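You operate a simulated robot arm through the tools that you are given. There is no shell and no other tool.

You are at the controls of a simulated robot arm. One attempt, no reset.

## Task
Put things in order on the top of the steel ledge. At the end: the clear jar with a grey band stands where the teal block stood; the yellow block stands where the clear jar with a grey band stood; the purple block stands where the yellow block stood; the teal block stands on top of the blue cap with a wide rim; whatever was shut is shut again. Leave all else as you found it, and nothing knocked over.

Only the result counts: the job must be done as asked and must still hold three seconds after the hand-in. Knocking over, shifting, dropping, spilling or breaking anything else fails it. Lids that push on must go on centred and level and be pressed home; caps that screw on are set level and turned clockwise until they are tight.

## Robot
A 6-joint arm with a two-finger parallel gripper, fixed in place. Base frame: the origin is at the foot of the arm, x ahead of it, y to its left, z up; the work surface is at about z = 0. Readings come in mm, degrees, newtons and seconds.
With the tool pointing down near the work surface it reaches from about 160 to 420 mm from the base axis. Its first joint turns from -66.0 to 66.0 degrees. Payload 1.57 kg.
The tool frame sits at the grasp point between the pads (the TCP): z along the fingers, y along the line on which they close. The tips reach 30 mm beyond it. Largest opening 80 mm; finger width 17, thickness 12; the body of the gripper, 40 by 82 mm, starts 80 mm behind the TCP.
Orientation is that of the tool frame in the base frame, as a unit quaternion [x, y, z, w]. With the fingers straight down and closing along the base's y, the tool's x points along the base's -x, its y along +y and its z along -z.

## Interface
- The arm moves only by the tool step_arm. Its argument "deltas" is a list of rows, each a list of 2 entries, a list of its own where there are three numbers: the shift along the tool's x, y, z in mm, then the turn, a rotation vector about the tool's x, y, z in degrees. In form: [[[tx, ty, tz], [rx, ry, rz]], ...]. A call has 1 to 20 rows; each row is the pose to reach, as a shift and turn from the pose commanded when the call began, along the tool's axes at that moment. "hand" is the finger opening in mm, from 0 to 80, set as the call begins (left out, the last holds). Rows are played at 5 a second. More than 50 mm and 8.6 degrees between two rows, or a gripper value outside its range, and nothing of the call is played. Where a pose cannot be reached the arm comes as near as it can. A force on the tool above 40 N (or 10 N above the force at the start of the call, whichever is more), or a blocked arm, ends the call early, and 0.2 s more pass. Each finger travels about 153 mm/s and halts on what it meets, pressing with about 31 N; the grip force reading is that of the motor and also rises with nothing between the fingers. The clock runs only during rows and for 0.2 s after the last one: add rows that repeat a pose to give the fingers time. The reply holds the time, the measured pose of the TCP, the force on the tool along the base axes, the opening and the grip force, in the units named above and with some noise, with the torque about the TCP (base axes, N m) and any sound that the robot's microphone picked up.
- Cameras (640 x 400 px; columns grow to the right, rows downward): "scene" is fixed at [41, -328.6, 412.4]; the picture's right is [0.88, -0.48, 0.00], its down [-0.33, -0.60, -0.73] and it looks along [0.35, 0.64, -0.69] (base axes); focal length 214 px, centre (320, 200). "wrist" rides on the gripper at [72, -7, -122] in the tool frame; the picture's right is [0.09, 1.00, 0.00], its down [-0.84, 0.08, -0.54] and it looks along [-0.54, 0.05, 0.84] (tool axes); focal length 238 px, centre (320, 200). There is no depth. A picture from a camera that has moved, and an enlarged one, comes with that camera's place and axes in the base frame and with its lens.
- camera(camera): a new picture of that camera. It takes no simulated time.
- enlarge(camera, box): a new picture of the part [left, top, right, bottom] of that camera's present view, enlarged. It takes no simulated time.
- finish_job(): hands the job in; it is judged then, once.

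Places have to be worked out from the pictures, the camera data and where the tool is seen. Open the gripper and draw the arm clear of the work before you hand the job in, unless the task says otherwise.

The tools are called after "Call:" as name(argument=value, ...) on one line, values as JSON. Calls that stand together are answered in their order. step_arm: Moves the arm, as the interface text tells. Its arguments: {"type":"object","properties":{"deltas":{"type":"array"},"hand":{"type":"number"}},"required":["deltas"]} The other tools are called the same way: camera (camera) takes a picture; enlarge (camera, box) takes an enlarged picture of a part of a camera's view; finish_job () hands the job in.

At the start:

```text
t: 0.0
eef_pos: [221.2, 59.6, 246.8]
orientation: [0.0, 1.0, 0.0, 0.001]
wrist_force: [1.4, -0.4, 0.1]
moment: [0.01, 0.03, 0.02]
grip_width: 80.1
grip_force: 0.0
```

scene: 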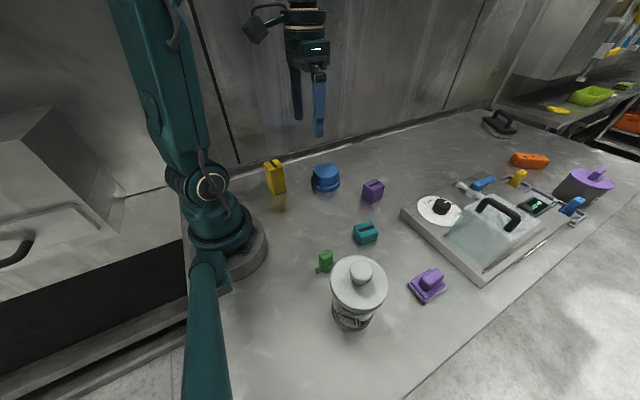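
wrist: 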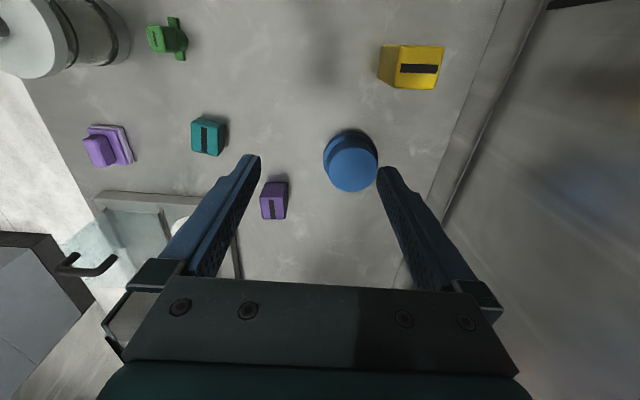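

I'll look more closely at the work area first to identify each object and its place.

Call:
enlarge(camera="scene", box=[240, 140, 460, 340])

Call:
enlarge(camera="scene", box=[400, 100, 640, 290])

Call:
enlarge(camera="wrist", box=[0, 0, 480, 300])

```text
2.00 times, centred on (350, 240) of scene
camera zoom: at [41.0, -328.6, 412.4], right [0.88, -0.48, 0.0], down [-0.33, -0.6, -0.73], along [0.35, 0.64, -0.69], focal length 429 px, centre (260, 120)
```

zoom: 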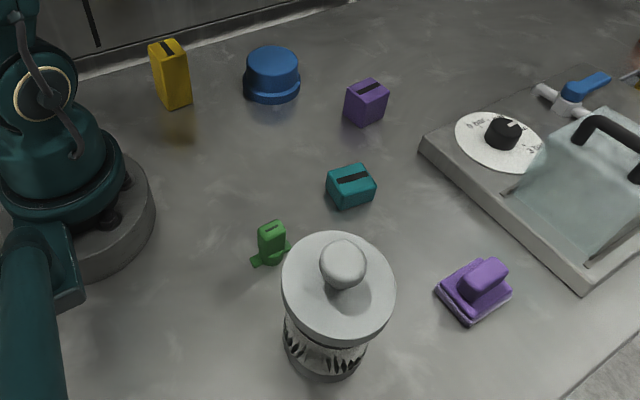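

```text
2.11 times, centred on (520, 195) of scene
camera zoom: at [41.0, -328.6, 412.4], right [0.88, -0.48, 0.0], down [-0.33, -0.6, -0.73], along [0.35, 0.64, -0.69], focal length 452 px, centre (-101, 210)
```

zoom: 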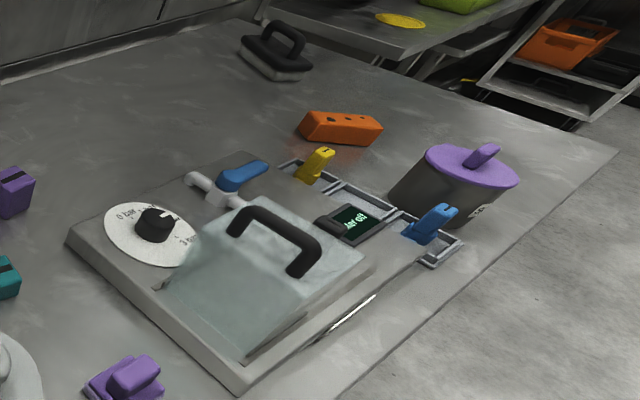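

```text
1.33 times, centred on (240, 150) of wrist
camera zoom: at [148.8, 52.4, 367.9], right [-0.09, 1.0, 0.0], down [0.84, 0.08, 0.54], along [0.54, 0.05, -0.84], focal length 318 px, centre (427, 267)
```

zoom: 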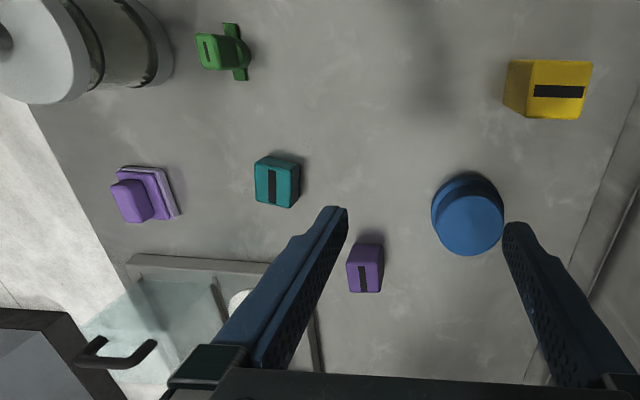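

The jar near the arm on the right side has a wide lid with a knob, so I need to know how its lid, band and body compare in width. I'm enlarging the scene view around it and moving the wrist camera over it to look.

Call:
enlarge(camera="scene", box=[310, 240, 410, 340])

Call:
step_arm(deltas=[[[5, -25, 0], [0, 0, 6]], [[11, -55, 0], [0, 0, 12]], [[18, -90, 0], [0, 0, 18]], [[25, -125, 0], [0, 0, 24]], [[31, -160, 0], [0, 0, 30]], [[38, -190, 0], [0, 0, 36]], [[44, -220, 0], [0, 0, 42]], [[50, -245, 0], [0, 0, 48]], [[50, -260, 0], [0, 0, 52]], [[50, -260, 0], [0, 0, 52]]])

```text
4.00 times, centred on (360, 290) of scene
camera zoom: at [41.0, -328.6, 412.4], right [0.88, -0.48, 0.0], down [-0.33, -0.6, -0.73], along [0.35, 0.64, -0.69], focal length 858 px, centre (160, -160)
```

zoom: 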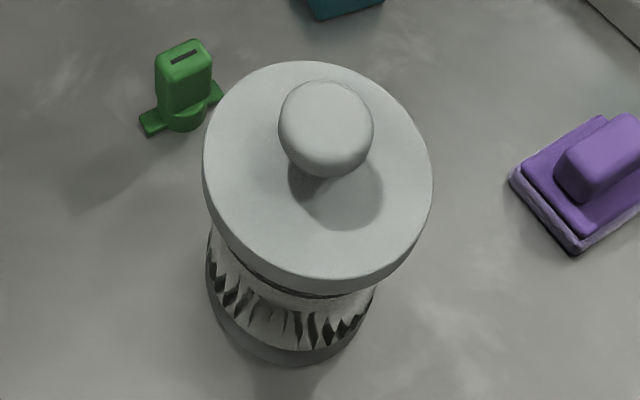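

```text
t: 2.2
eef_pos: [170.6, -199.3, 245.6]
orientation: [0.439, 0.899, 0.0, 0.001]
wrist_force: [0.6, -0.1, -0.1]
moment: [0.02, 0.04, -0.01]
grip_width: 80.0
grip_force: 0.1
```

Call:
camera(camera="wrist")

Call:
camera(camera="scene")

```text
taken
camera wrist: at [120.7, -147.4, 368.3], right [0.73, 0.68, 0.0], down [0.57, -0.61, 0.54], along [0.37, -0.4, -0.84], focal length 238 px, centre (320, 200)
```

wrist: 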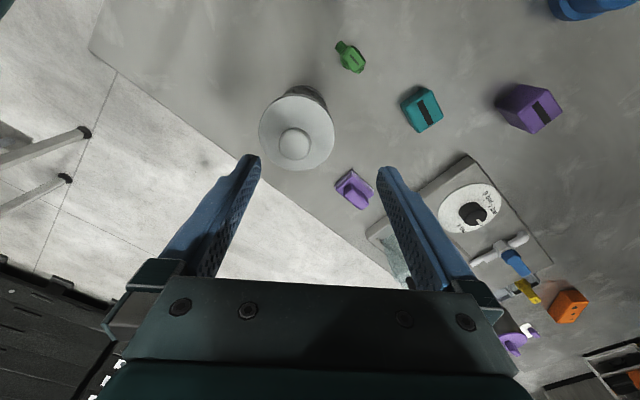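

```text
taken
```

scene: 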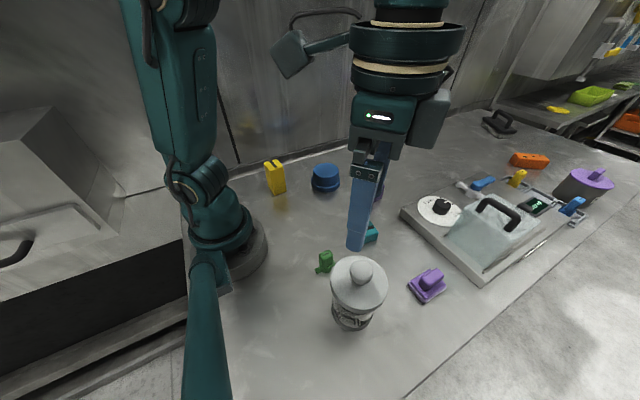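

The lid disc measures about 85 mm across and the body about 68 mm, so the jar can't be gripped from straight above with the lid on. First I'll deal with the teal block, at roughly (278, -103), and move above it for a close look.

Call:
step_arm(deltas=[[[1.4, 20.6, 8], [0, 0, -7.44]], [[2.8, 41.2, 20], [0, 0, -14.88]], [[4.3, 61.8, 35], [0, 0, -22.3]], [[5.7, 82.4, 50], [0, 0, -29.8]], [[7.1, 103, 66], [0, 0, -37.2]], [[8.5, 124, 82], [0, 0, -44.7]], [[10, 144, 95.6], [0, 0, -52.1]], [[10, 144, 95.6], [0, 0, -52.1]]])

Call:
camera(camera="wrist")

Call:
camera(camera="scene")

```text
t: 4.0
eef_pos: [279.0, -102.9, 152.2]
orientation: [0.0, 1.0, 0.0, 0.002]
wrist_force: [0.3, 0.0, -0.3]
moment: [0.03, -0.01, -0.02]
grip_width: 80.1
grip_force: 0.1
```

```text
taken
camera wrist: at [206.1, -110.2, 273.7], right [-0.09, 1.0, 0.0], down [0.84, 0.08, 0.54], along [0.54, 0.05, -0.84], focal length 238 px, centre (320, 200)
```

wrist: 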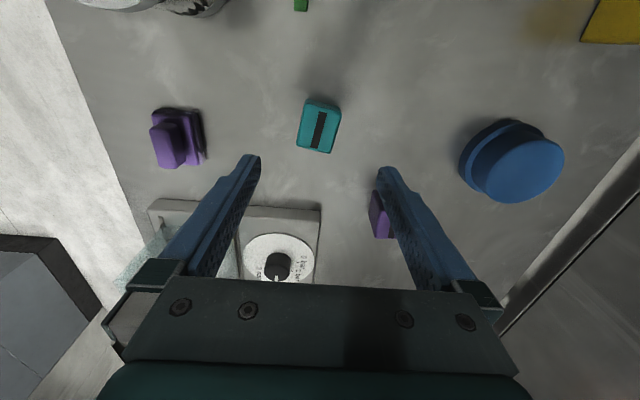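

```text
taken
```

scene: 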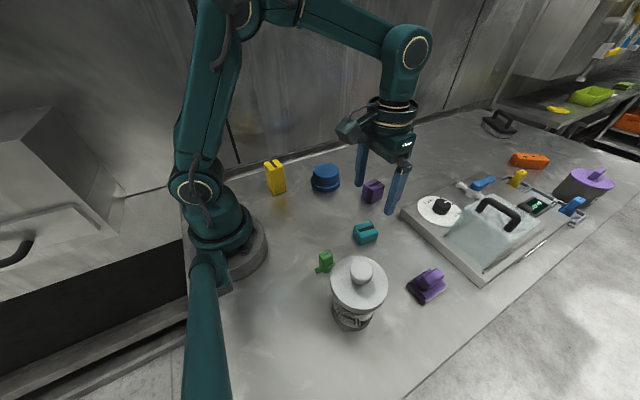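

Call:
enlarge(camera="wrist", box=[260, 70, 400, 180])

Call:
enlarge(camera="wrist", box=[420, 90, 600, 220])

Call:
enlarge(camera="scene", box=[260, 150, 400, 270])

```text
3.64 times, centred on (330, 125) of wrist
camera zoom: at [206.1, -110.2, 273.7], right [-0.09, 1.0, 0.0], down [0.84, 0.08, 0.54], along [0.54, 0.05, -0.84], focal length 867 px, centre (284, 473)
```

zoom: 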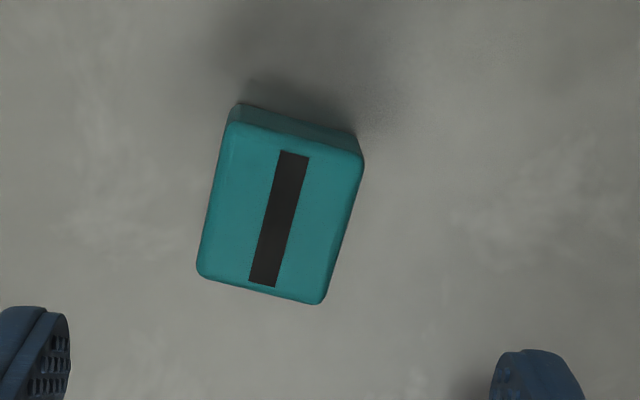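

```text
3.08 times, centred on (510, 155) of wrist
camera zoom: at [206.1, -110.2, 273.7], right [-0.09, 1.0, 0.0], down [0.84, 0.08, 0.54], along [0.54, 0.05, -0.84], focal length 733 px, centre (-265, 338)
```

zoom: 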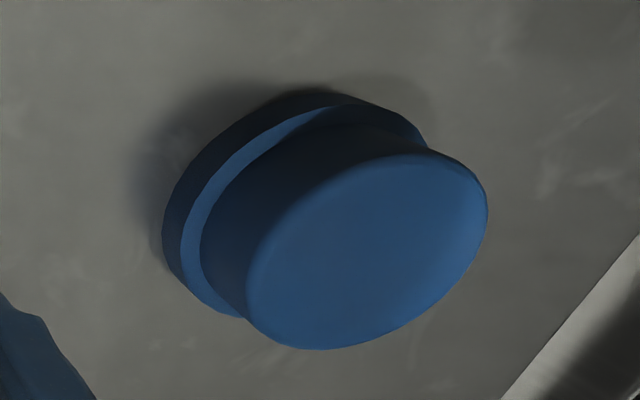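

```text
3.33 times, centred on (330, 210) of scene
camera zoom: at [41.0, -328.6, 412.4], right [0.88, -0.48, 0.0], down [-0.33, -0.6, -0.73], along [0.35, 0.64, -0.69], focal length 715 px, centre (287, 167)
```

zoom: 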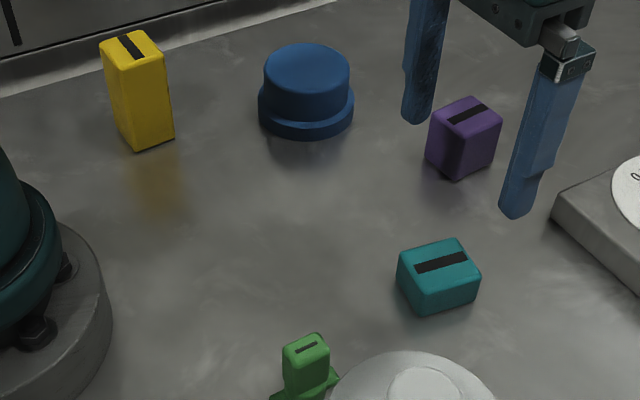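

The teal block is about 42 × 37 × 28 mm at (277, -105), turned about -9°. I'll turn the tool to match and descend part way, then check the alignment.

Call:
step_arm(deltas=[[[0.5, -1, 20], [0, 0, 4.5]], [[0.9, -2, 40], [0, 0, 9]], [[0.9, -2, 60], [0, 0, 9]], [[0.9, -2, 76], [0, 0, 9]], [[0.9, -2, 76], [0, 0, 9]]])

Call:
camera(camera="wrist")

Call:
enlarge(camera="wrist", box=[220, 60, 420, 200])

```text
t: 5.2
eef_pos: [278.3, -106.1, 76.0]
orientation: [0.078, 0.997, 0.0, 0.001]
wrist_force: [-0.3, -0.2, -0.1]
moment: [0.0, 0.0, -0.01]
grip_width: 80.1
grip_force: 0.0
```

```text
taken
camera wrist: at [205.3, -101.6, 198.0], right [0.06, 1.0, 0.0], down [0.84, -0.05, 0.54], along [0.54, -0.04, -0.84], focal length 238 px, centre (320, 200)
```

wrist: 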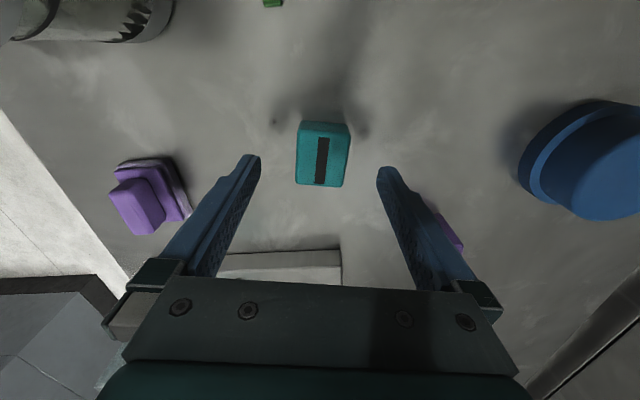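

```text
2.86 times, centred on (320, 130) of wrist
camera zoom: at [205.3, -101.6, 198.0], right [0.06, 1.0, 0.0], down [0.84, -0.05, 0.54], along [0.54, -0.04, -0.84], focal length 681 px, centre (320, 400)
```

zoom: 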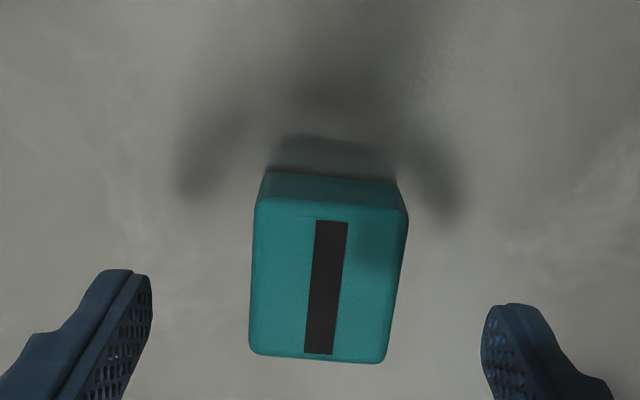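

The block lies centred between the fingers to within about 1 mm and the yaw matches. I'll descend to about 34 mm and close on it.

Call:
step_arm(deltas=[[[0, 1, 15], [0, 0, 0]], [[0, 1, 30], [0, 0, 0]], [[0, 1, 41.5], [0, 0, 0]], [[0, 1, 41.5], [0, 0, 0]]])

Call:
step_arm(deltas=[[[0, 0, 0], [0, 0, 0]], [[0, 0, 0], [0, 0, 0]], [[0, 0, 0], [0, 0, 0]]], hand=30)

Call:
camera(camera="wrist")

```text
t: 6.2
eef_pos: [277.2, -105.5, 32.7]
orientation: [0.078, 0.997, 0.0, 0.001]
wrist_force: [0.1, 0.4, -0.2]
moment: [0.04, 0.03, 0.02]
grip_width: 80.1
grip_force: 0.0
```

```text
t: 7.0
eef_pos: [278.0, -105.6, 32.4]
orientation: [0.078, 0.997, 0.0, 0.0]
wrist_force: [-0.1, 0.2, -0.4]
moment: [-0.02, 0.0, -0.02]
grip_width: 39.5
grip_force: 31.0
```

```text
taken
camera wrist: at [204.8, -101.1, 154.7], right [0.06, 1.0, 0.0], down [0.84, -0.05, 0.54], along [0.54, -0.04, -0.84], focal length 238 px, centre (320, 200)
```

wrist: 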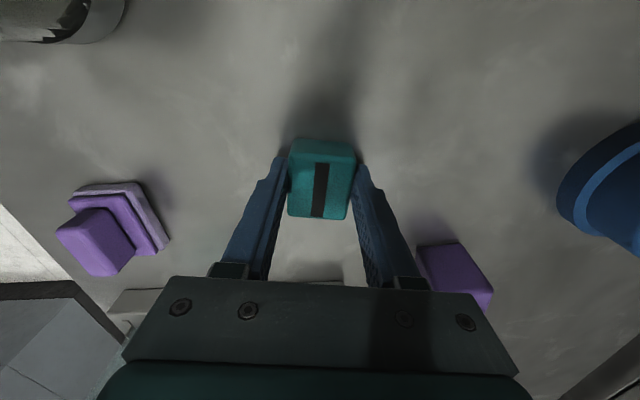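

Gripped at 39.5 mm. I'll lift it and carry it toward the blue cap, stopping short so I can measure the cap from the camera.

Call:
step_arm(deltas=[[[0, 0, -10], [0, 0, 0]], [[0, 0, -35], [0, 0, 0]], [[0, 0, -65], [0, 0, 0]], [[0, 0, -97], [0, 0, 0]], [[0, 30, -97], [0, 0, 0]], [[0, 65, -97], [0, 0, 0]], [[0, 100, -97], [0, 0, 0]], [[0, 130, -97], [0, 0, 0]], [[0, 155, -97], [0, 0, 0]], [[0, 170, -97], [0, 0, 0]], [[0, 170, -97], [0, 0, 0]]])

Call:
camera(camera="wrist")

Call:
enlarge(camera="wrist", box=[330, 60, 530, 220])

Call:
enlarge(camera="scene", box=[240, 120, 440, 260])

```text
t: 9.4
eef_pos: [303.6, 63.0, 132.2]
orientation: [0.079, 0.997, -0.001, 0.0]
wrist_force: [0.2, 0.1, -2.4]
moment: [0.01, 0.01, 0.01]
grip_width: 39.4
grip_force: 31.5
```

```text
taken
camera wrist: at [230.5, 66.9, 254.3], right [0.06, 1.0, 0.0], down [0.84, -0.05, 0.54], along [0.54, -0.04, -0.84], focal length 238 px, centre (320, 200)
```

wrist: 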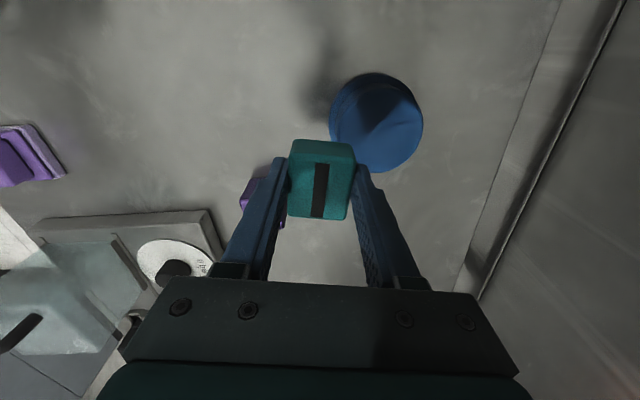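

```text
2.50 times, centred on (430, 140) of wrist
camera zoom: at [230.5, 66.9, 254.3], right [0.06, 1.0, 0.0], down [0.84, -0.05, 0.54], along [0.54, -0.04, -0.84], focal length 596 px, centre (45, 350)
```

zoom: 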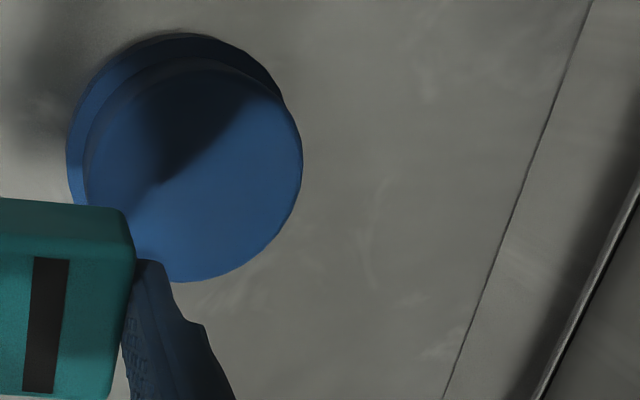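

```text
2.86 times, centred on (340, 190) of scene
camera zoom: at [41.0, -328.6, 412.4], right [0.88, -0.48, 0.0], down [-0.33, -0.6, -0.73], along [0.35, 0.64, -0.69], focal length 613 px, centre (263, 229)
```

zoom: 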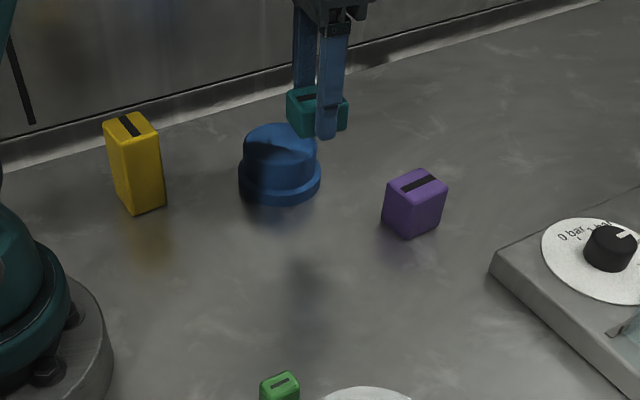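

Triangulating from two views puts the cap top at roughly (294, 114) with a height of about 45–48 mm. I'll move above it and descend part way to check again.

Call:
step_arm(deltas=[[[6, 18, 0], [0, 0, 0]], [[12, 36, 0], [0, 0, 0]], [[16.7, 49.9, 0], [0, 0, 0]], [[16.7, 49.9, 10], [0, 0, 0]], [[16.7, 49.9, 10], [0, 0, 0]]])

Call:
camera(camera="wrist")

Call:
enlarge(camera="wrist", box=[220, 50, 420, 230])

Call:
enlarge(camera="scene", box=[270, 100, 390, 220])

```text
t: 10.6
eef_pos: [295.4, 113.5, 119.6]
orientation: [0.078, 0.997, 0.0, 0.001]
wrist_force: [0.2, -0.6, -0.7]
moment: [-0.02, 0.0, 0.01]
grip_width: 39.2
grip_force: 31.1
```

```text
taken
camera wrist: at [222.6, 118.2, 241.8], right [0.06, 1.0, 0.0], down [0.84, -0.05, 0.54], along [0.54, -0.04, -0.84], focal length 238 px, centre (320, 200)
```

wrist: 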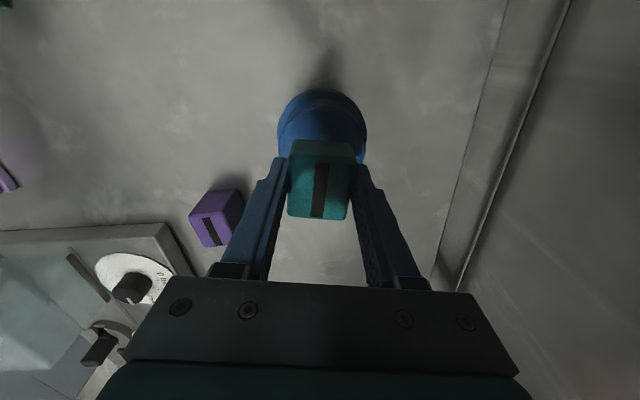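

```text
2.22 times, centred on (320, 140) of wrist
camera zoom: at [222.6, 118.2, 241.8], right [0.06, 1.0, 0.0], down [0.84, -0.05, 0.54], along [0.54, -0.04, -0.84], focal length 530 px, centre (320, 333)
```

zoom: 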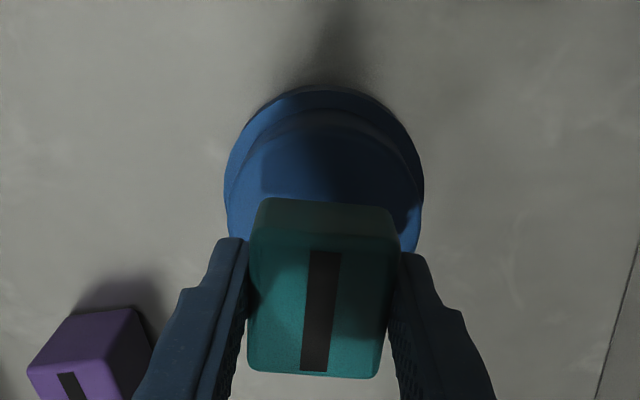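

```text
3.33 times, centred on (330, 160) of scene
camera zoom: at [41.0, -328.6, 412.4], right [0.88, -0.48, 0.0], down [-0.33, -0.6, -0.73], along [0.35, 0.64, -0.69], focal length 715 px, centre (287, 333)
```

zoom: 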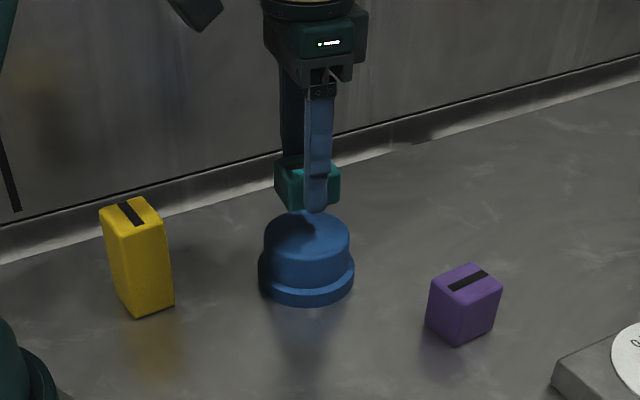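

Block and cap line up (cap centre about (295, 115.5)). I'll descend most of the way, then creep with small steps watching the force.

Call:
step_arm(deltas=[[[0, 1.5, 10], [0, 0, 0]], [[0, 1.5, 20], [0, 0, 0]], [[0, 1.5, 30], [0, 0, 0]], [[0, 1.5, 30], [0, 0, 0]]])

Call:
enlarge(camera="scene", box=[290, 140, 370, 210])

Call:
enlarge(camera="wrist", box=[220, 70, 420, 230])

```text
t: 11.6
eef_pos: [295.6, 114.2, 89.8]
orientation: [0.078, 0.997, 0.0, 0.002]
wrist_force: [-0.7, -0.6, -0.4]
moment: [0.01, 0.03, -0.02]
grip_width: 39.4
grip_force: 31.0
```

```text
5.71 times, centred on (330, 175) of scene
camera zoom: at [41.0, -328.6, 412.4], right [0.88, -0.48, 0.0], down [-0.33, -0.6, -0.73], along [0.35, 0.64, -0.69], focal length 1226 px, centre (263, 343)
```

zoom: 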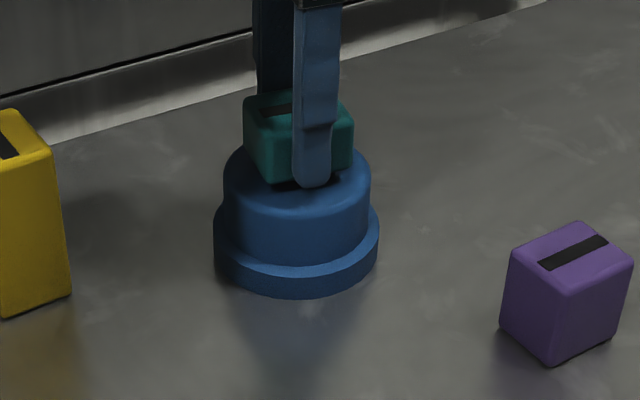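

```text
2.50 times, centred on (320, 150) of wrist
camera zoom: at [223.4, 118.6, 212.6], right [0.06, 1.0, 0.0], down [0.84, -0.05, 0.54], along [0.54, -0.04, -0.84], focal length 596 px, centre (320, 325)
```

zoom: 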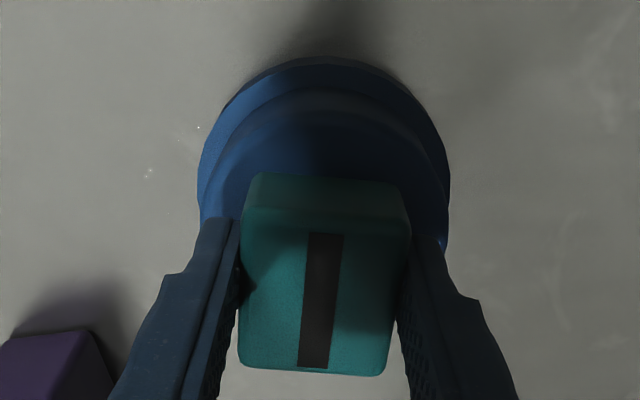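

Still clear of the cap with several mm to go. I continue down in small steps.

Call:
step_arm(deltas=[[[0, 0, 2], [0, 0, 0]], [[0, 0, 4], [0, 0, 0]], [[0, 0, 5], [0, 0, 0]]])

Call:
step_arm(deltas=[[[0, 0, 1], [0, 0, 0]], [[0, 0, 2], [0, 0, 0]]])

Call:
enlarge(camera="scene", box=[300, 145, 360, 200])

```text
t: 12.4
eef_pos: [295.2, 115.1, 85.7]
orientation: [0.078, 0.997, 0.0, 0.001]
wrist_force: [-0.2, -0.2, -1.8]
moment: [-0.03, -0.01, 0.0]
grip_width: 39.5
grip_force: 30.9
```

```text
t: 13.0
eef_pos: [296.3, 115.8, 83.1]
orientation: [0.079, 0.997, 0.001, 0.002]
wrist_force: [0.1, -0.2, -0.8]
moment: [0.02, -0.01, 0.01]
grip_width: 39.3
grip_force: 31.2
```

```text
7.27 times, centred on (330, 172) of scene
camera zoom: at [41.0, -328.6, 412.4], right [0.88, -0.48, 0.0], down [-0.33, -0.6, -0.73], along [0.35, 0.64, -0.69], focal length 1560 px, centre (247, 400)
```

zoom: 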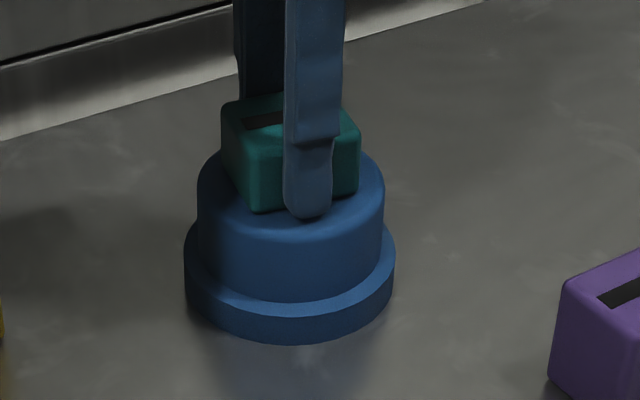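

No contact yet (force within noise). Continuing in 1 mm steps.

Call:
step_arm(deltas=[[[0, 0, 1], [0, 0, 0]], [[0, 0, 1], [0, 0, 0]]])

Call:
step_arm(deltas=[[[0, 0, 1], [0, 0, 0]], [[0, 0, 1], [0, 0, 0]]])

Call:
enlarge(camera="scene", box=[300, 145, 360, 200])

```text
t: 13.6
eef_pos: [296.6, 115.0, 81.9]
orientation: [0.077, 0.997, 0.0, 0.002]
wrist_force: [-1.6, -6.4, 19.8]
moment: [-0.11, 0.22, 0.0]
grip_width: 39.4
grip_force: 31.4
```

```text
t: 14.2
eef_pos: [297.1, 116.0, 80.7]
orientation: [0.079, 0.997, 0.0, 0.002]
wrist_force: [-3.7, -5.2, 21.2]
moment: [-0.16, 0.03, -0.01]
grip_width: 39.3
grip_force: 31.4
```

```text
7.27 times, centred on (330, 172) of scene
camera zoom: at [41.0, -328.6, 412.3], right [0.88, -0.48, 0.0], down [-0.33, -0.6, -0.73], along [0.35, 0.64, -0.69], focal length 1560 px, centre (247, 400)
```

zoom: 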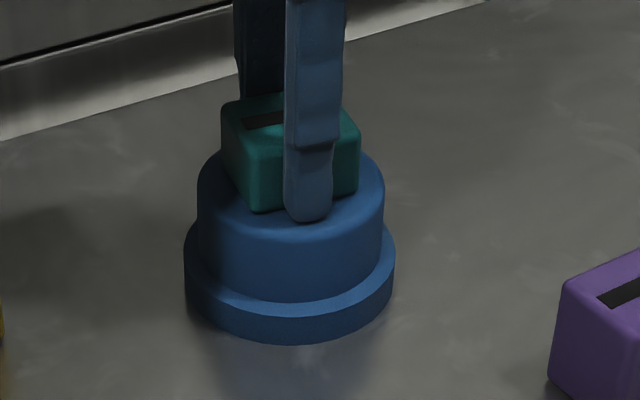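

Contact on the cap top at TCP z ≈ 82 (about 20 N). I'll relax slightly and open the fingers just enough, then rise.

Call:
step_arm(deltas=[[[0, 0, -0.8], [0, 0, 0]], [[0, 0, -0.8], [0, 0, 0]]])

Call:
step_arm(deltas=[[[0, 0, 0], [0, 0, 0]], [[0, 0, 0], [0, 0, 0]], [[0, 0, 0], [0, 0, 0]]], hand=56)

Call:
step_arm(deltas=[[[0, 0, -8], [0, 0, 0]], [[0, 0, -25], [0, 0, 0]], [[0, 0, -50], [0, 0, 0]], [[0, 0, -80], [0, 0, 0]], [[0, 0, -80], [0, 0, 0]]])

Call:
camera(camera="wrist")

Call:
enlarge(camera="scene", box=[240, 120, 440, 260])

```text
t: 14.8
eef_pos: [296.4, 116.0, 81.6]
orientation: [0.078, 0.997, 0.0, 0.002]
wrist_force: [1.6, -2.6, 4.0]
moment: [-0.06, -0.2, 0.0]
grip_width: 39.6
grip_force: 30.9
```

```text
t: 15.6
eef_pos: [296.8, 115.7, 81.7]
orientation: [0.078, 0.997, 0.0, 0.001]
wrist_force: [0.4, 0.1, -0.3]
moment: [-0.04, -0.02, 0.01]
grip_width: 55.7
grip_force: 0.1
```

```text
t: 16.8
eef_pos: [296.1, 115.0, 161.8]
orientation: [0.079, 0.997, 0.001, 0.003]
wrist_force: [0.6, -0.8, -0.3]
moment: [0.0, 0.0, -0.01]
grip_width: 56.1
grip_force: 0.1
```

```text
taken
camera wrist: at [222.1, 118.9, 283.6], right [0.06, 1.0, 0.0], down [0.84, -0.05, 0.54], along [0.54, -0.04, -0.84], focal length 238 px, centre (320, 200)
```

wrist: 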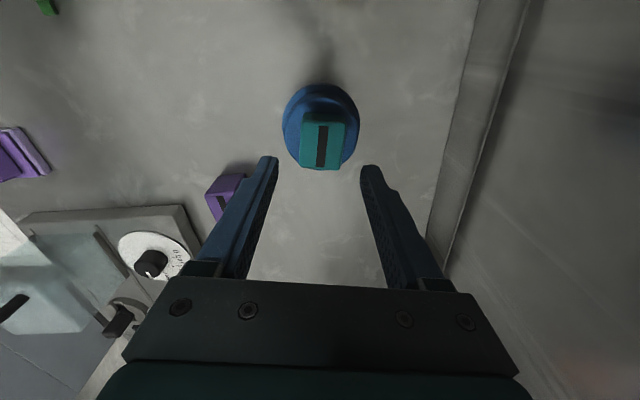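

```text
2.86 times, centred on (340, 190) of scene
camera zoom: at [41.0, -328.6, 412.4], right [0.88, -0.48, 0.0], down [-0.33, -0.6, -0.73], along [0.35, 0.64, -0.69], focal length 613 px, centre (263, 229)
```

zoom: 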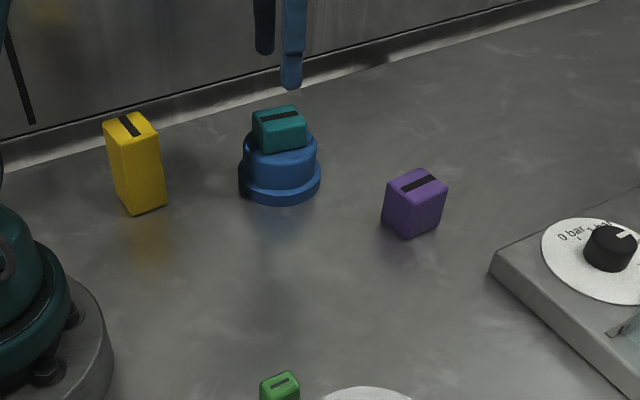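

Teal is on the cap. I'll zoom in to verify it's centred and level.

Call:
enlarge(camera="wrist", box=[260, 70, 380, 190])

Call:
enlarge(camera="scene", box=[300, 145, 360, 200])

```text
3.33 times, centred on (320, 130) of wrist
camera zoom: at [222.1, 118.9, 283.6], right [0.06, 1.0, 0.0], down [0.84, -0.05, 0.54], along [0.54, -0.04, -0.84], focal length 794 px, centre (320, 433)
```

zoom: 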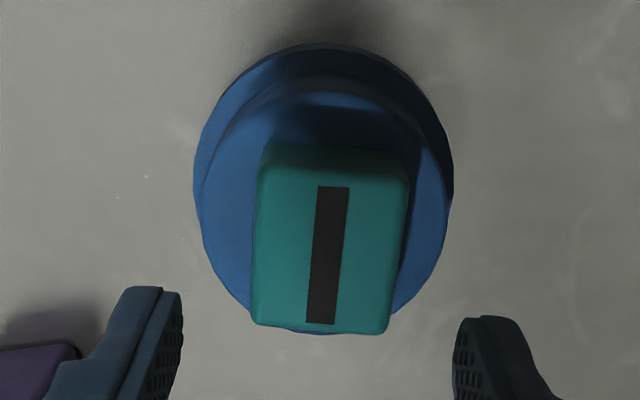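

```text
7.27 times, centred on (330, 172) of scene
camera zoom: at [41.0, -328.6, 412.4], right [0.88, -0.48, 0.0], down [-0.33, -0.6, -0.73], along [0.35, 0.64, -0.69], focal length 1560 px, centre (247, 400)
```

zoom: 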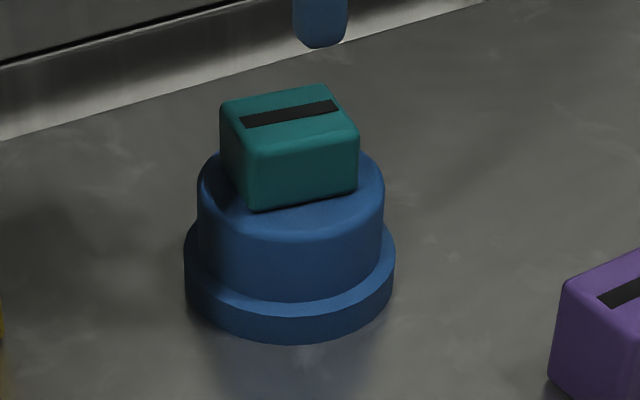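

Teal is level and well supported on the cap. Now the jar: I move directly above it with the tool turned toward it to measure lid and knob.

Call:
step_arm(deltas=[[[0, 0, -40], [0, 0, 0]], [[5, -25, -68.4], [0, 0, 4]], [[15, -65, -68.4], [0, 0, 9]], [[25, -107, -68.4], [0, 0, 14]], [[35, -150, -68.4], [0, 0, 19]], [[45, -193, -68.4], [0, 0, 24]], [[55, -236, -68.4], [0, 0, 29]], [[65, -279, -68.4], [0, 0, 34]], [[74, -318, -68.4], [0, 0, 39]], [[80, -343, -68.4], [0, 0, 42]], [[82.9, -355.9, -68.4], [0, 0, 43]], [[82.9, -355.9, -68.4], [0, 0, 43]]])

Call:
camera(camera="wrist")

Call:
enlarge(camera="wrist", box=[230, 60, 410, 220])

Call:
camera(camera="scene")

```text
t: 19.4
eef_pos: [157.2, -224.2, 230.0]
orientation: [0.438, 0.899, 0.0, 0.002]
wrist_force: [-0.5, 0.3, -0.2]
moment: [-0.03, 0.01, 0.01]
grip_width: 55.8
grip_force: 0.1
```

```text
taken
camera wrist: at [107.1, -171.7, 351.3], right [0.73, 0.69, 0.0], down [0.57, -0.61, 0.54], along [0.37, -0.4, -0.84], focal length 238 px, centre (320, 200)
```

wrist: 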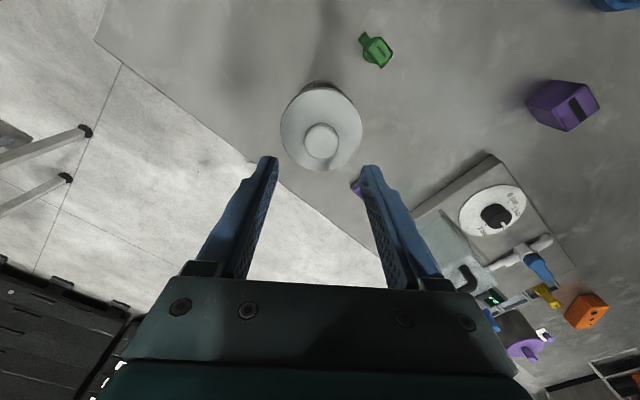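

```text
2.50 times, centred on (320, 140) of wrist
camera zoom: at [107.1, -171.7, 351.3], right [0.73, 0.69, 0.0], down [0.57, -0.61, 0.54], along [0.37, -0.4, -0.84], focal length 596 px, centre (320, 350)
```

zoom: 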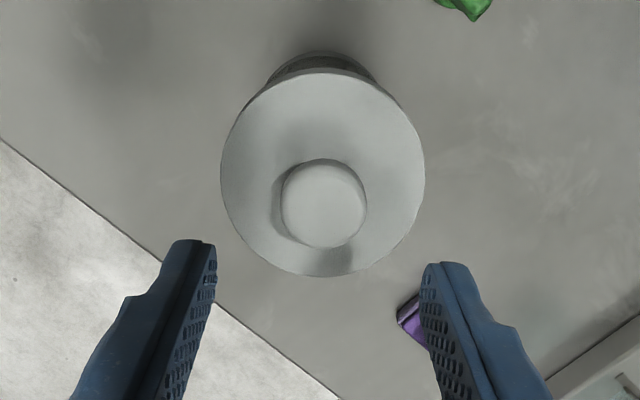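

```text
taken
```

scene: 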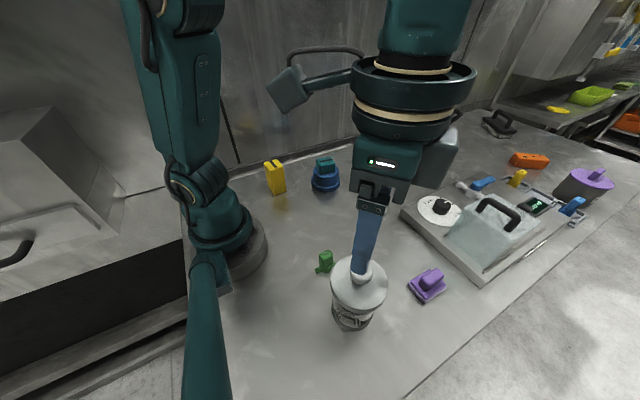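

The lid top is near z ≈ 108 and the ball knob (about 31 mm) is near z ≈ 135 on the axis (160, -225). I'll lower the open fingers around the knob and check centring before gripping.

Call:
step_arm(deltas=[[[-1, 0.6, 20], [0, 0, 0]], [[-2, 1.2, 40], [0, 0, 0]], [[-2.7, 1.7, 58], [0, 0, 0]], [[-2.7, 1.7, 58], [0, 0, 0]]])

Call:
enlarge(camera="wrist", box=[220, 80, 420, 240])

Call:
enlarge(camera="scene", box=[310, 220, 410, 340])

```text
t: 20.4
eef_pos: [163.0, -225.0, 172.3]
orientation: [0.439, 0.899, 0.001, 0.0]
wrist_force: [0.4, 0.1, -0.7]
moment: [0.0, 0.0, 0.0]
grip_width: 56.2
grip_force: 0.1
```

```text
2.50 times, centred on (320, 160) of wrist
camera zoom: at [113.1, -171.7, 293.6], right [0.73, 0.69, 0.0], down [0.58, -0.61, 0.54], along [0.37, -0.4, -0.84], focal length 596 px, centre (320, 300)
```

zoom: 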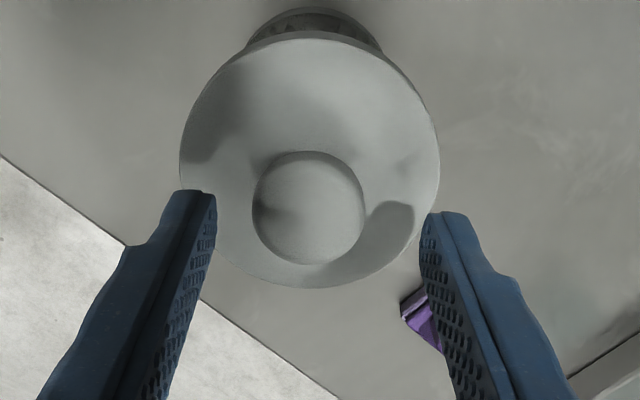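

```text
3.33 times, centred on (360, 280) of scene
camera zoom: at [41.0, -328.6, 412.4], right [0.88, -0.48, 0.0], down [-0.33, -0.6, -0.73], along [0.35, 0.64, -0.69], focal length 715 px, centre (187, -67)
```

zoom: 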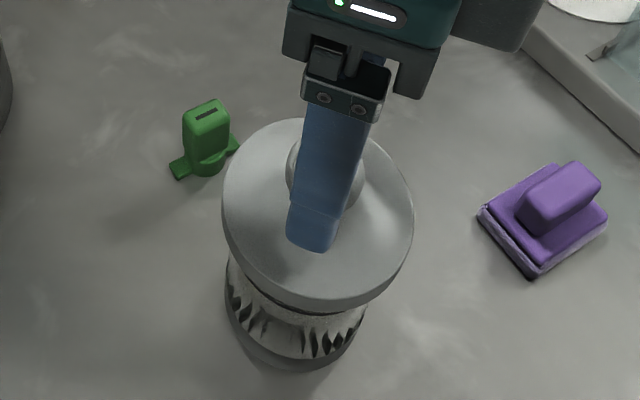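

The knob sits about 3.6 mm off-centre along the closing direction; correcting and lowering a bit more before rechecking.

Call:
step_arm(deltas=[[[0.4, -3.6, 5], [0, 0, 0]], [[0.4, -3.6, 14], [0, 0, 0]], [[0.4, -3.6, 14], [0, 0, 0]], [[0.4, -3.6, 14], [0, 0, 0]]])

Call:
enlarge(camera="wrist", box=[220, 80, 420, 240])

```text
t: 21.4
eef_pos: [160.3, -225.9, 157.3]
orientation: [0.438, 0.899, 0.0, 0.001]
wrist_force: [0.5, -0.1, -0.5]
moment: [-0.02, 0.02, 0.02]
grip_width: 56.0
grip_force: 0.0
```

```text
2.50 times, centred on (320, 160) of wrist
camera zoom: at [110.0, -173.4, 278.4], right [0.73, 0.69, 0.0], down [0.58, -0.61, 0.54], along [0.37, -0.39, -0.84], focal length 596 px, centre (320, 300)
```

zoom: 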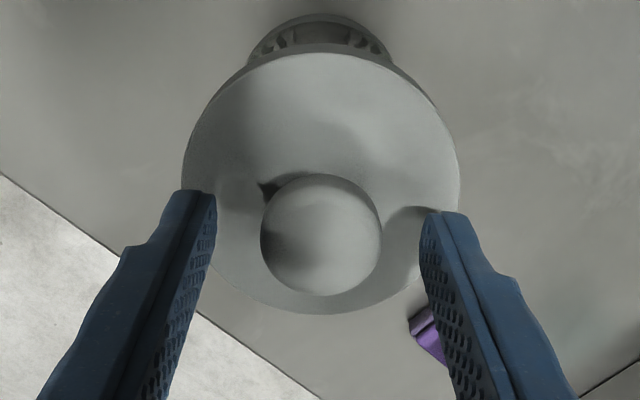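

Centred within about 1 mm. I'll go down so the tips stay ~5 mm above the lid and close on the knob.

Call:
step_arm(deltas=[[[0, 0, 6], [0, 0, 0]], [[0, 0, 12.5], [0, 0, 0]], [[0, 0, 12.5], [0, 0, 0]]])

Call:
enlarge(camera="scene", box=[310, 220, 410, 340])

Call:
enlarge(camera="wrist", box=[220, 80, 420, 240])

```text
t: 22.2
eef_pos: [158.6, -225.8, 144.4]
orientation: [0.439, 0.899, 0.001, 0.001]
wrist_force: [0.5, -0.4, 0.9]
moment: [0.01, -0.02, -0.01]
grip_width: 56.2
grip_force: 0.1
```

```text
3.33 times, centred on (360, 280) of scene
camera zoom: at [41.0, -328.6, 412.4], right [0.88, -0.48, 0.0], down [-0.33, -0.6, -0.73], along [0.35, 0.64, -0.69], focal length 715 px, centre (187, -67)
```

zoom: 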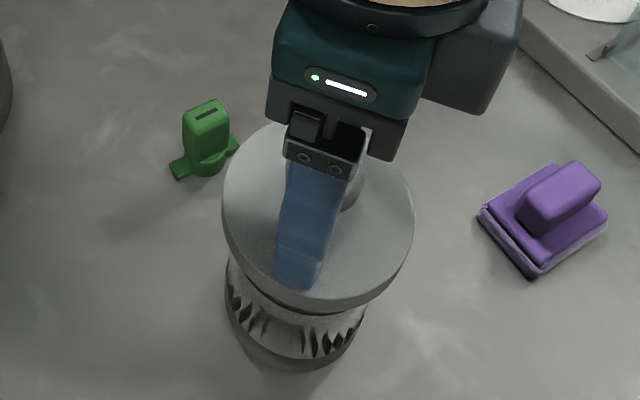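

```text
2.50 times, centred on (320, 160) of wrist
camera zoom: at [109.2, -173.0, 267.2], right [0.73, 0.69, 0.0], down [0.57, -0.61, 0.54], along [0.37, -0.4, -0.84], focal length 596 px, centre (320, 300)
```

zoom: 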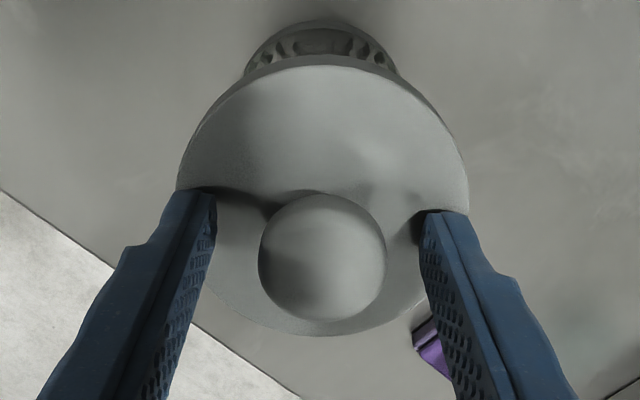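

The knob is between the pads with the tips just above the lid. I close on it.

Call:
step_arm(deltas=[[[0, 0, 0], [0, 0, 0]], [[0, 0, 0], [0, 0, 0]], [[0, 0, 0], [0, 0, 0]]], hand=24)

Call:
enlarge(camera="wrist", box=[220, 80, 420, 240])

```text
t: 23.0
eef_pos: [159.6, -225.3, 145.9]
orientation: [0.439, 0.899, 0.001, 0.001]
wrist_force: [-0.3, 0.3, -0.1]
moment: [0.02, 0.01, 0.0]
grip_width: 28.7
grip_force: 31.3
heard: snap
```

```text
2.50 times, centred on (320, 160) of wrist
camera zoom: at [109.2, -172.9, 267.3], right [0.73, 0.69, 0.0], down [0.58, -0.61, 0.54], along [0.37, -0.4, -0.84], focal length 596 px, centre (320, 300)
```

zoom: 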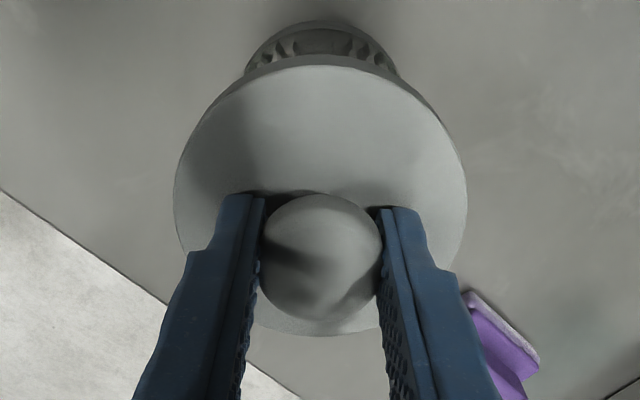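

A snap was heard as the fingers closed. I'll look closely at the lid and jar before moving.

Call:
enlarge(camera="scene", box=[310, 240, 410, 340])

Call:
camera(camera="wrist")

Call:
camera(camera="scene")

```text
4.00 times, centred on (360, 290) of scene
camera zoom: at [41.0, -328.6, 412.4], right [0.88, -0.48, 0.0], down [-0.33, -0.6, -0.73], along [0.35, 0.64, -0.69], focal length 858 px, centre (160, -160)
```

zoom: 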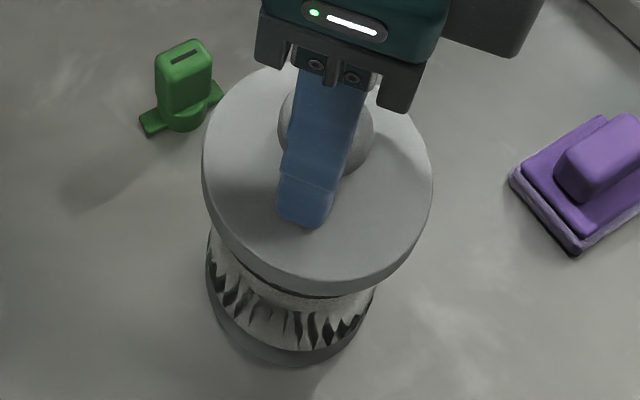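

```text
taken
camera wrist: at [109.2, -172.9, 267.3], right [0.73, 0.69, 0.0], down [0.58, -0.61, 0.54], along [0.37, -0.4, -0.84], focal length 238 px, centre (320, 200)
```

wrist: 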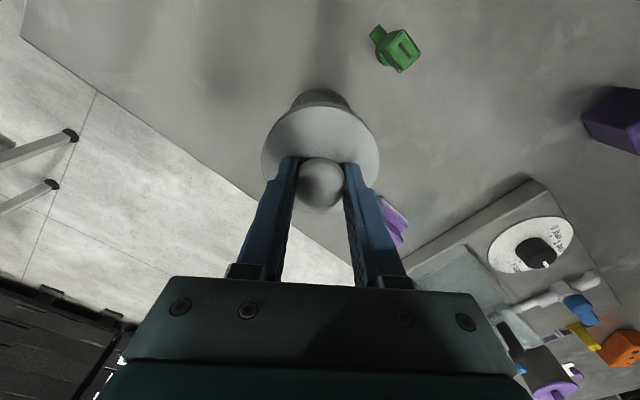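

```text
taken
```

scene: 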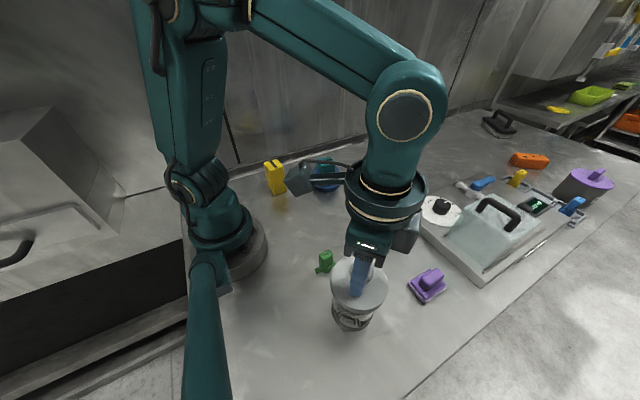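

Nothing has visibly moved. I'll lift gently by 3 mm and see from the force and picture whether the jar comes along or only the lid.

Call:
step_arm(deltas=[[[0, 0, -1], [0, 0, 0]], [[0, 0, -2], [0, 0, 0]], [[0, 0, -3], [0, 0, 0]], [[0, 0, -3], [0, 0, 0]]])

Call:
enlarge(camera="scene", box=[310, 240, 410, 340])

Call:
enlarge(camera="wrist", box=[220, 80, 420, 240])

```text
t: 24.0
eef_pos: [157.9, -226.5, 148.4]
orientation: [0.438, 0.899, 0.0, 0.002]
wrist_force: [-0.1, -0.3, -0.9]
moment: [0.01, 0.0, 0.02]
grip_width: 28.8
grip_force: 31.4
```

```text
4.00 times, centred on (360, 290) of scene
camera zoom: at [41.0, -328.6, 412.4], right [0.88, -0.48, 0.0], down [-0.33, -0.6, -0.73], along [0.35, 0.64, -0.69], focal length 858 px, centre (160, -160)
```

zoom: 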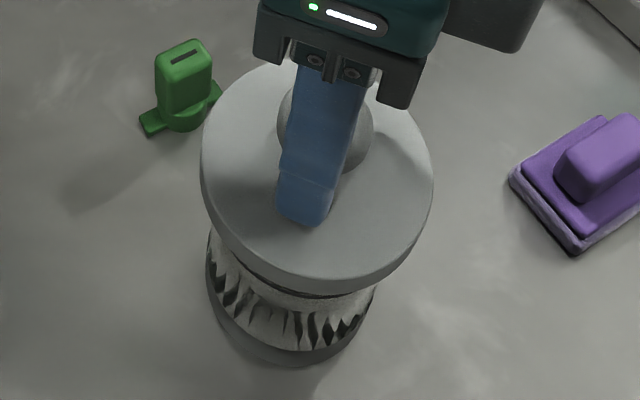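

```text
2.50 times, centred on (320, 160) of wrist
camera zoom: at [108.3, -173.2, 270.4], right [0.73, 0.69, 0.0], down [0.58, -0.61, 0.54], along [0.37, -0.39, -0.84], focal length 596 px, centre (320, 300)
```

zoom: 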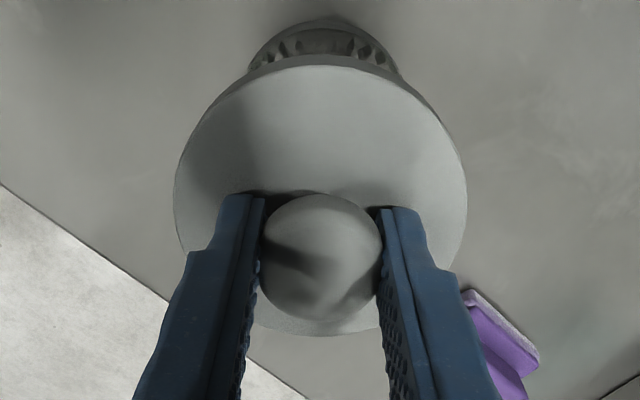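

Only the lid came up (force ≈ lid weight), so it is a push-on lid that has popped free. I'll lift it straight up and inspect the jar and the lid's underside.

Call:
step_arm(deltas=[[[0, 0, -5], [0, 0, 0]], [[0, 0, -12], [0, 0, 0]], [[0, 0, -25], [0, 0, 0]], [[0, 0, -45], [0, 0, 0]], [[0, 0, -65], [0, 0, 0]], [[0, 0, -85], [0, 0, 0]], [[0, 0, -85], [0, 0, 0]]])

Call:
camera(camera="scene")

Call:
enlarge(camera="scene", box=[290, 190, 430, 350])

Call:
camera(camera="wrist")

```text
t: 25.6
eef_pos: [159.6, -226.5, 233.6]
orientation: [0.439, 0.899, 0.0, 0.001]
wrist_force: [1.1, 0.0, -0.4]
moment: [-0.01, 0.01, -0.03]
grip_width: 28.9
grip_force: 30.9
```

```text
taken
```

scene: 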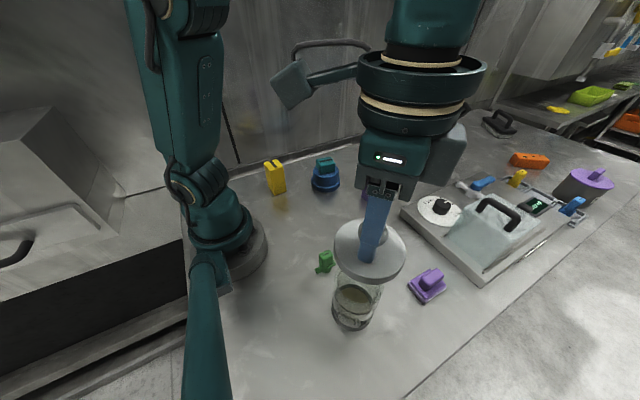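

```text
2.50 times, centred on (360, 270) of scene
camera zoom: at [41.0, -328.6, 412.4], right [0.88, -0.48, 0.0], down [-0.33, -0.6, -0.73], along [0.35, 0.64, -0.69], focal length 536 px, centre (220, 25)
```

zoom: 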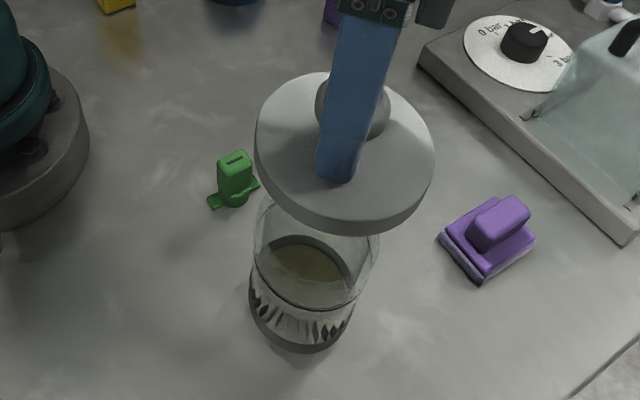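

```text
taken
camera wrist: at [109.9, -173.8, 354.7], right [0.73, 0.69, 0.0], down [0.58, -0.61, 0.54], along [0.37, -0.4, -0.84], focal length 238 px, centre (320, 200)
```

wrist: 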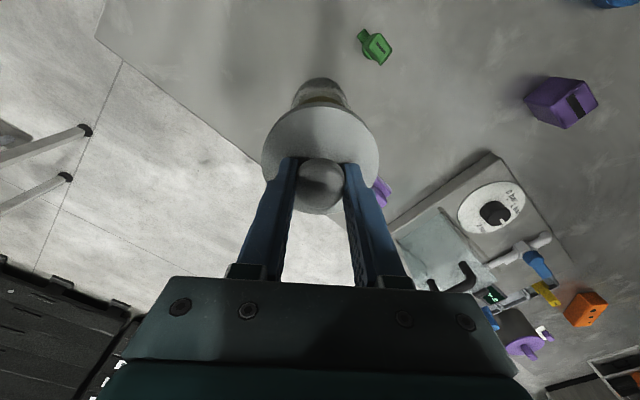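

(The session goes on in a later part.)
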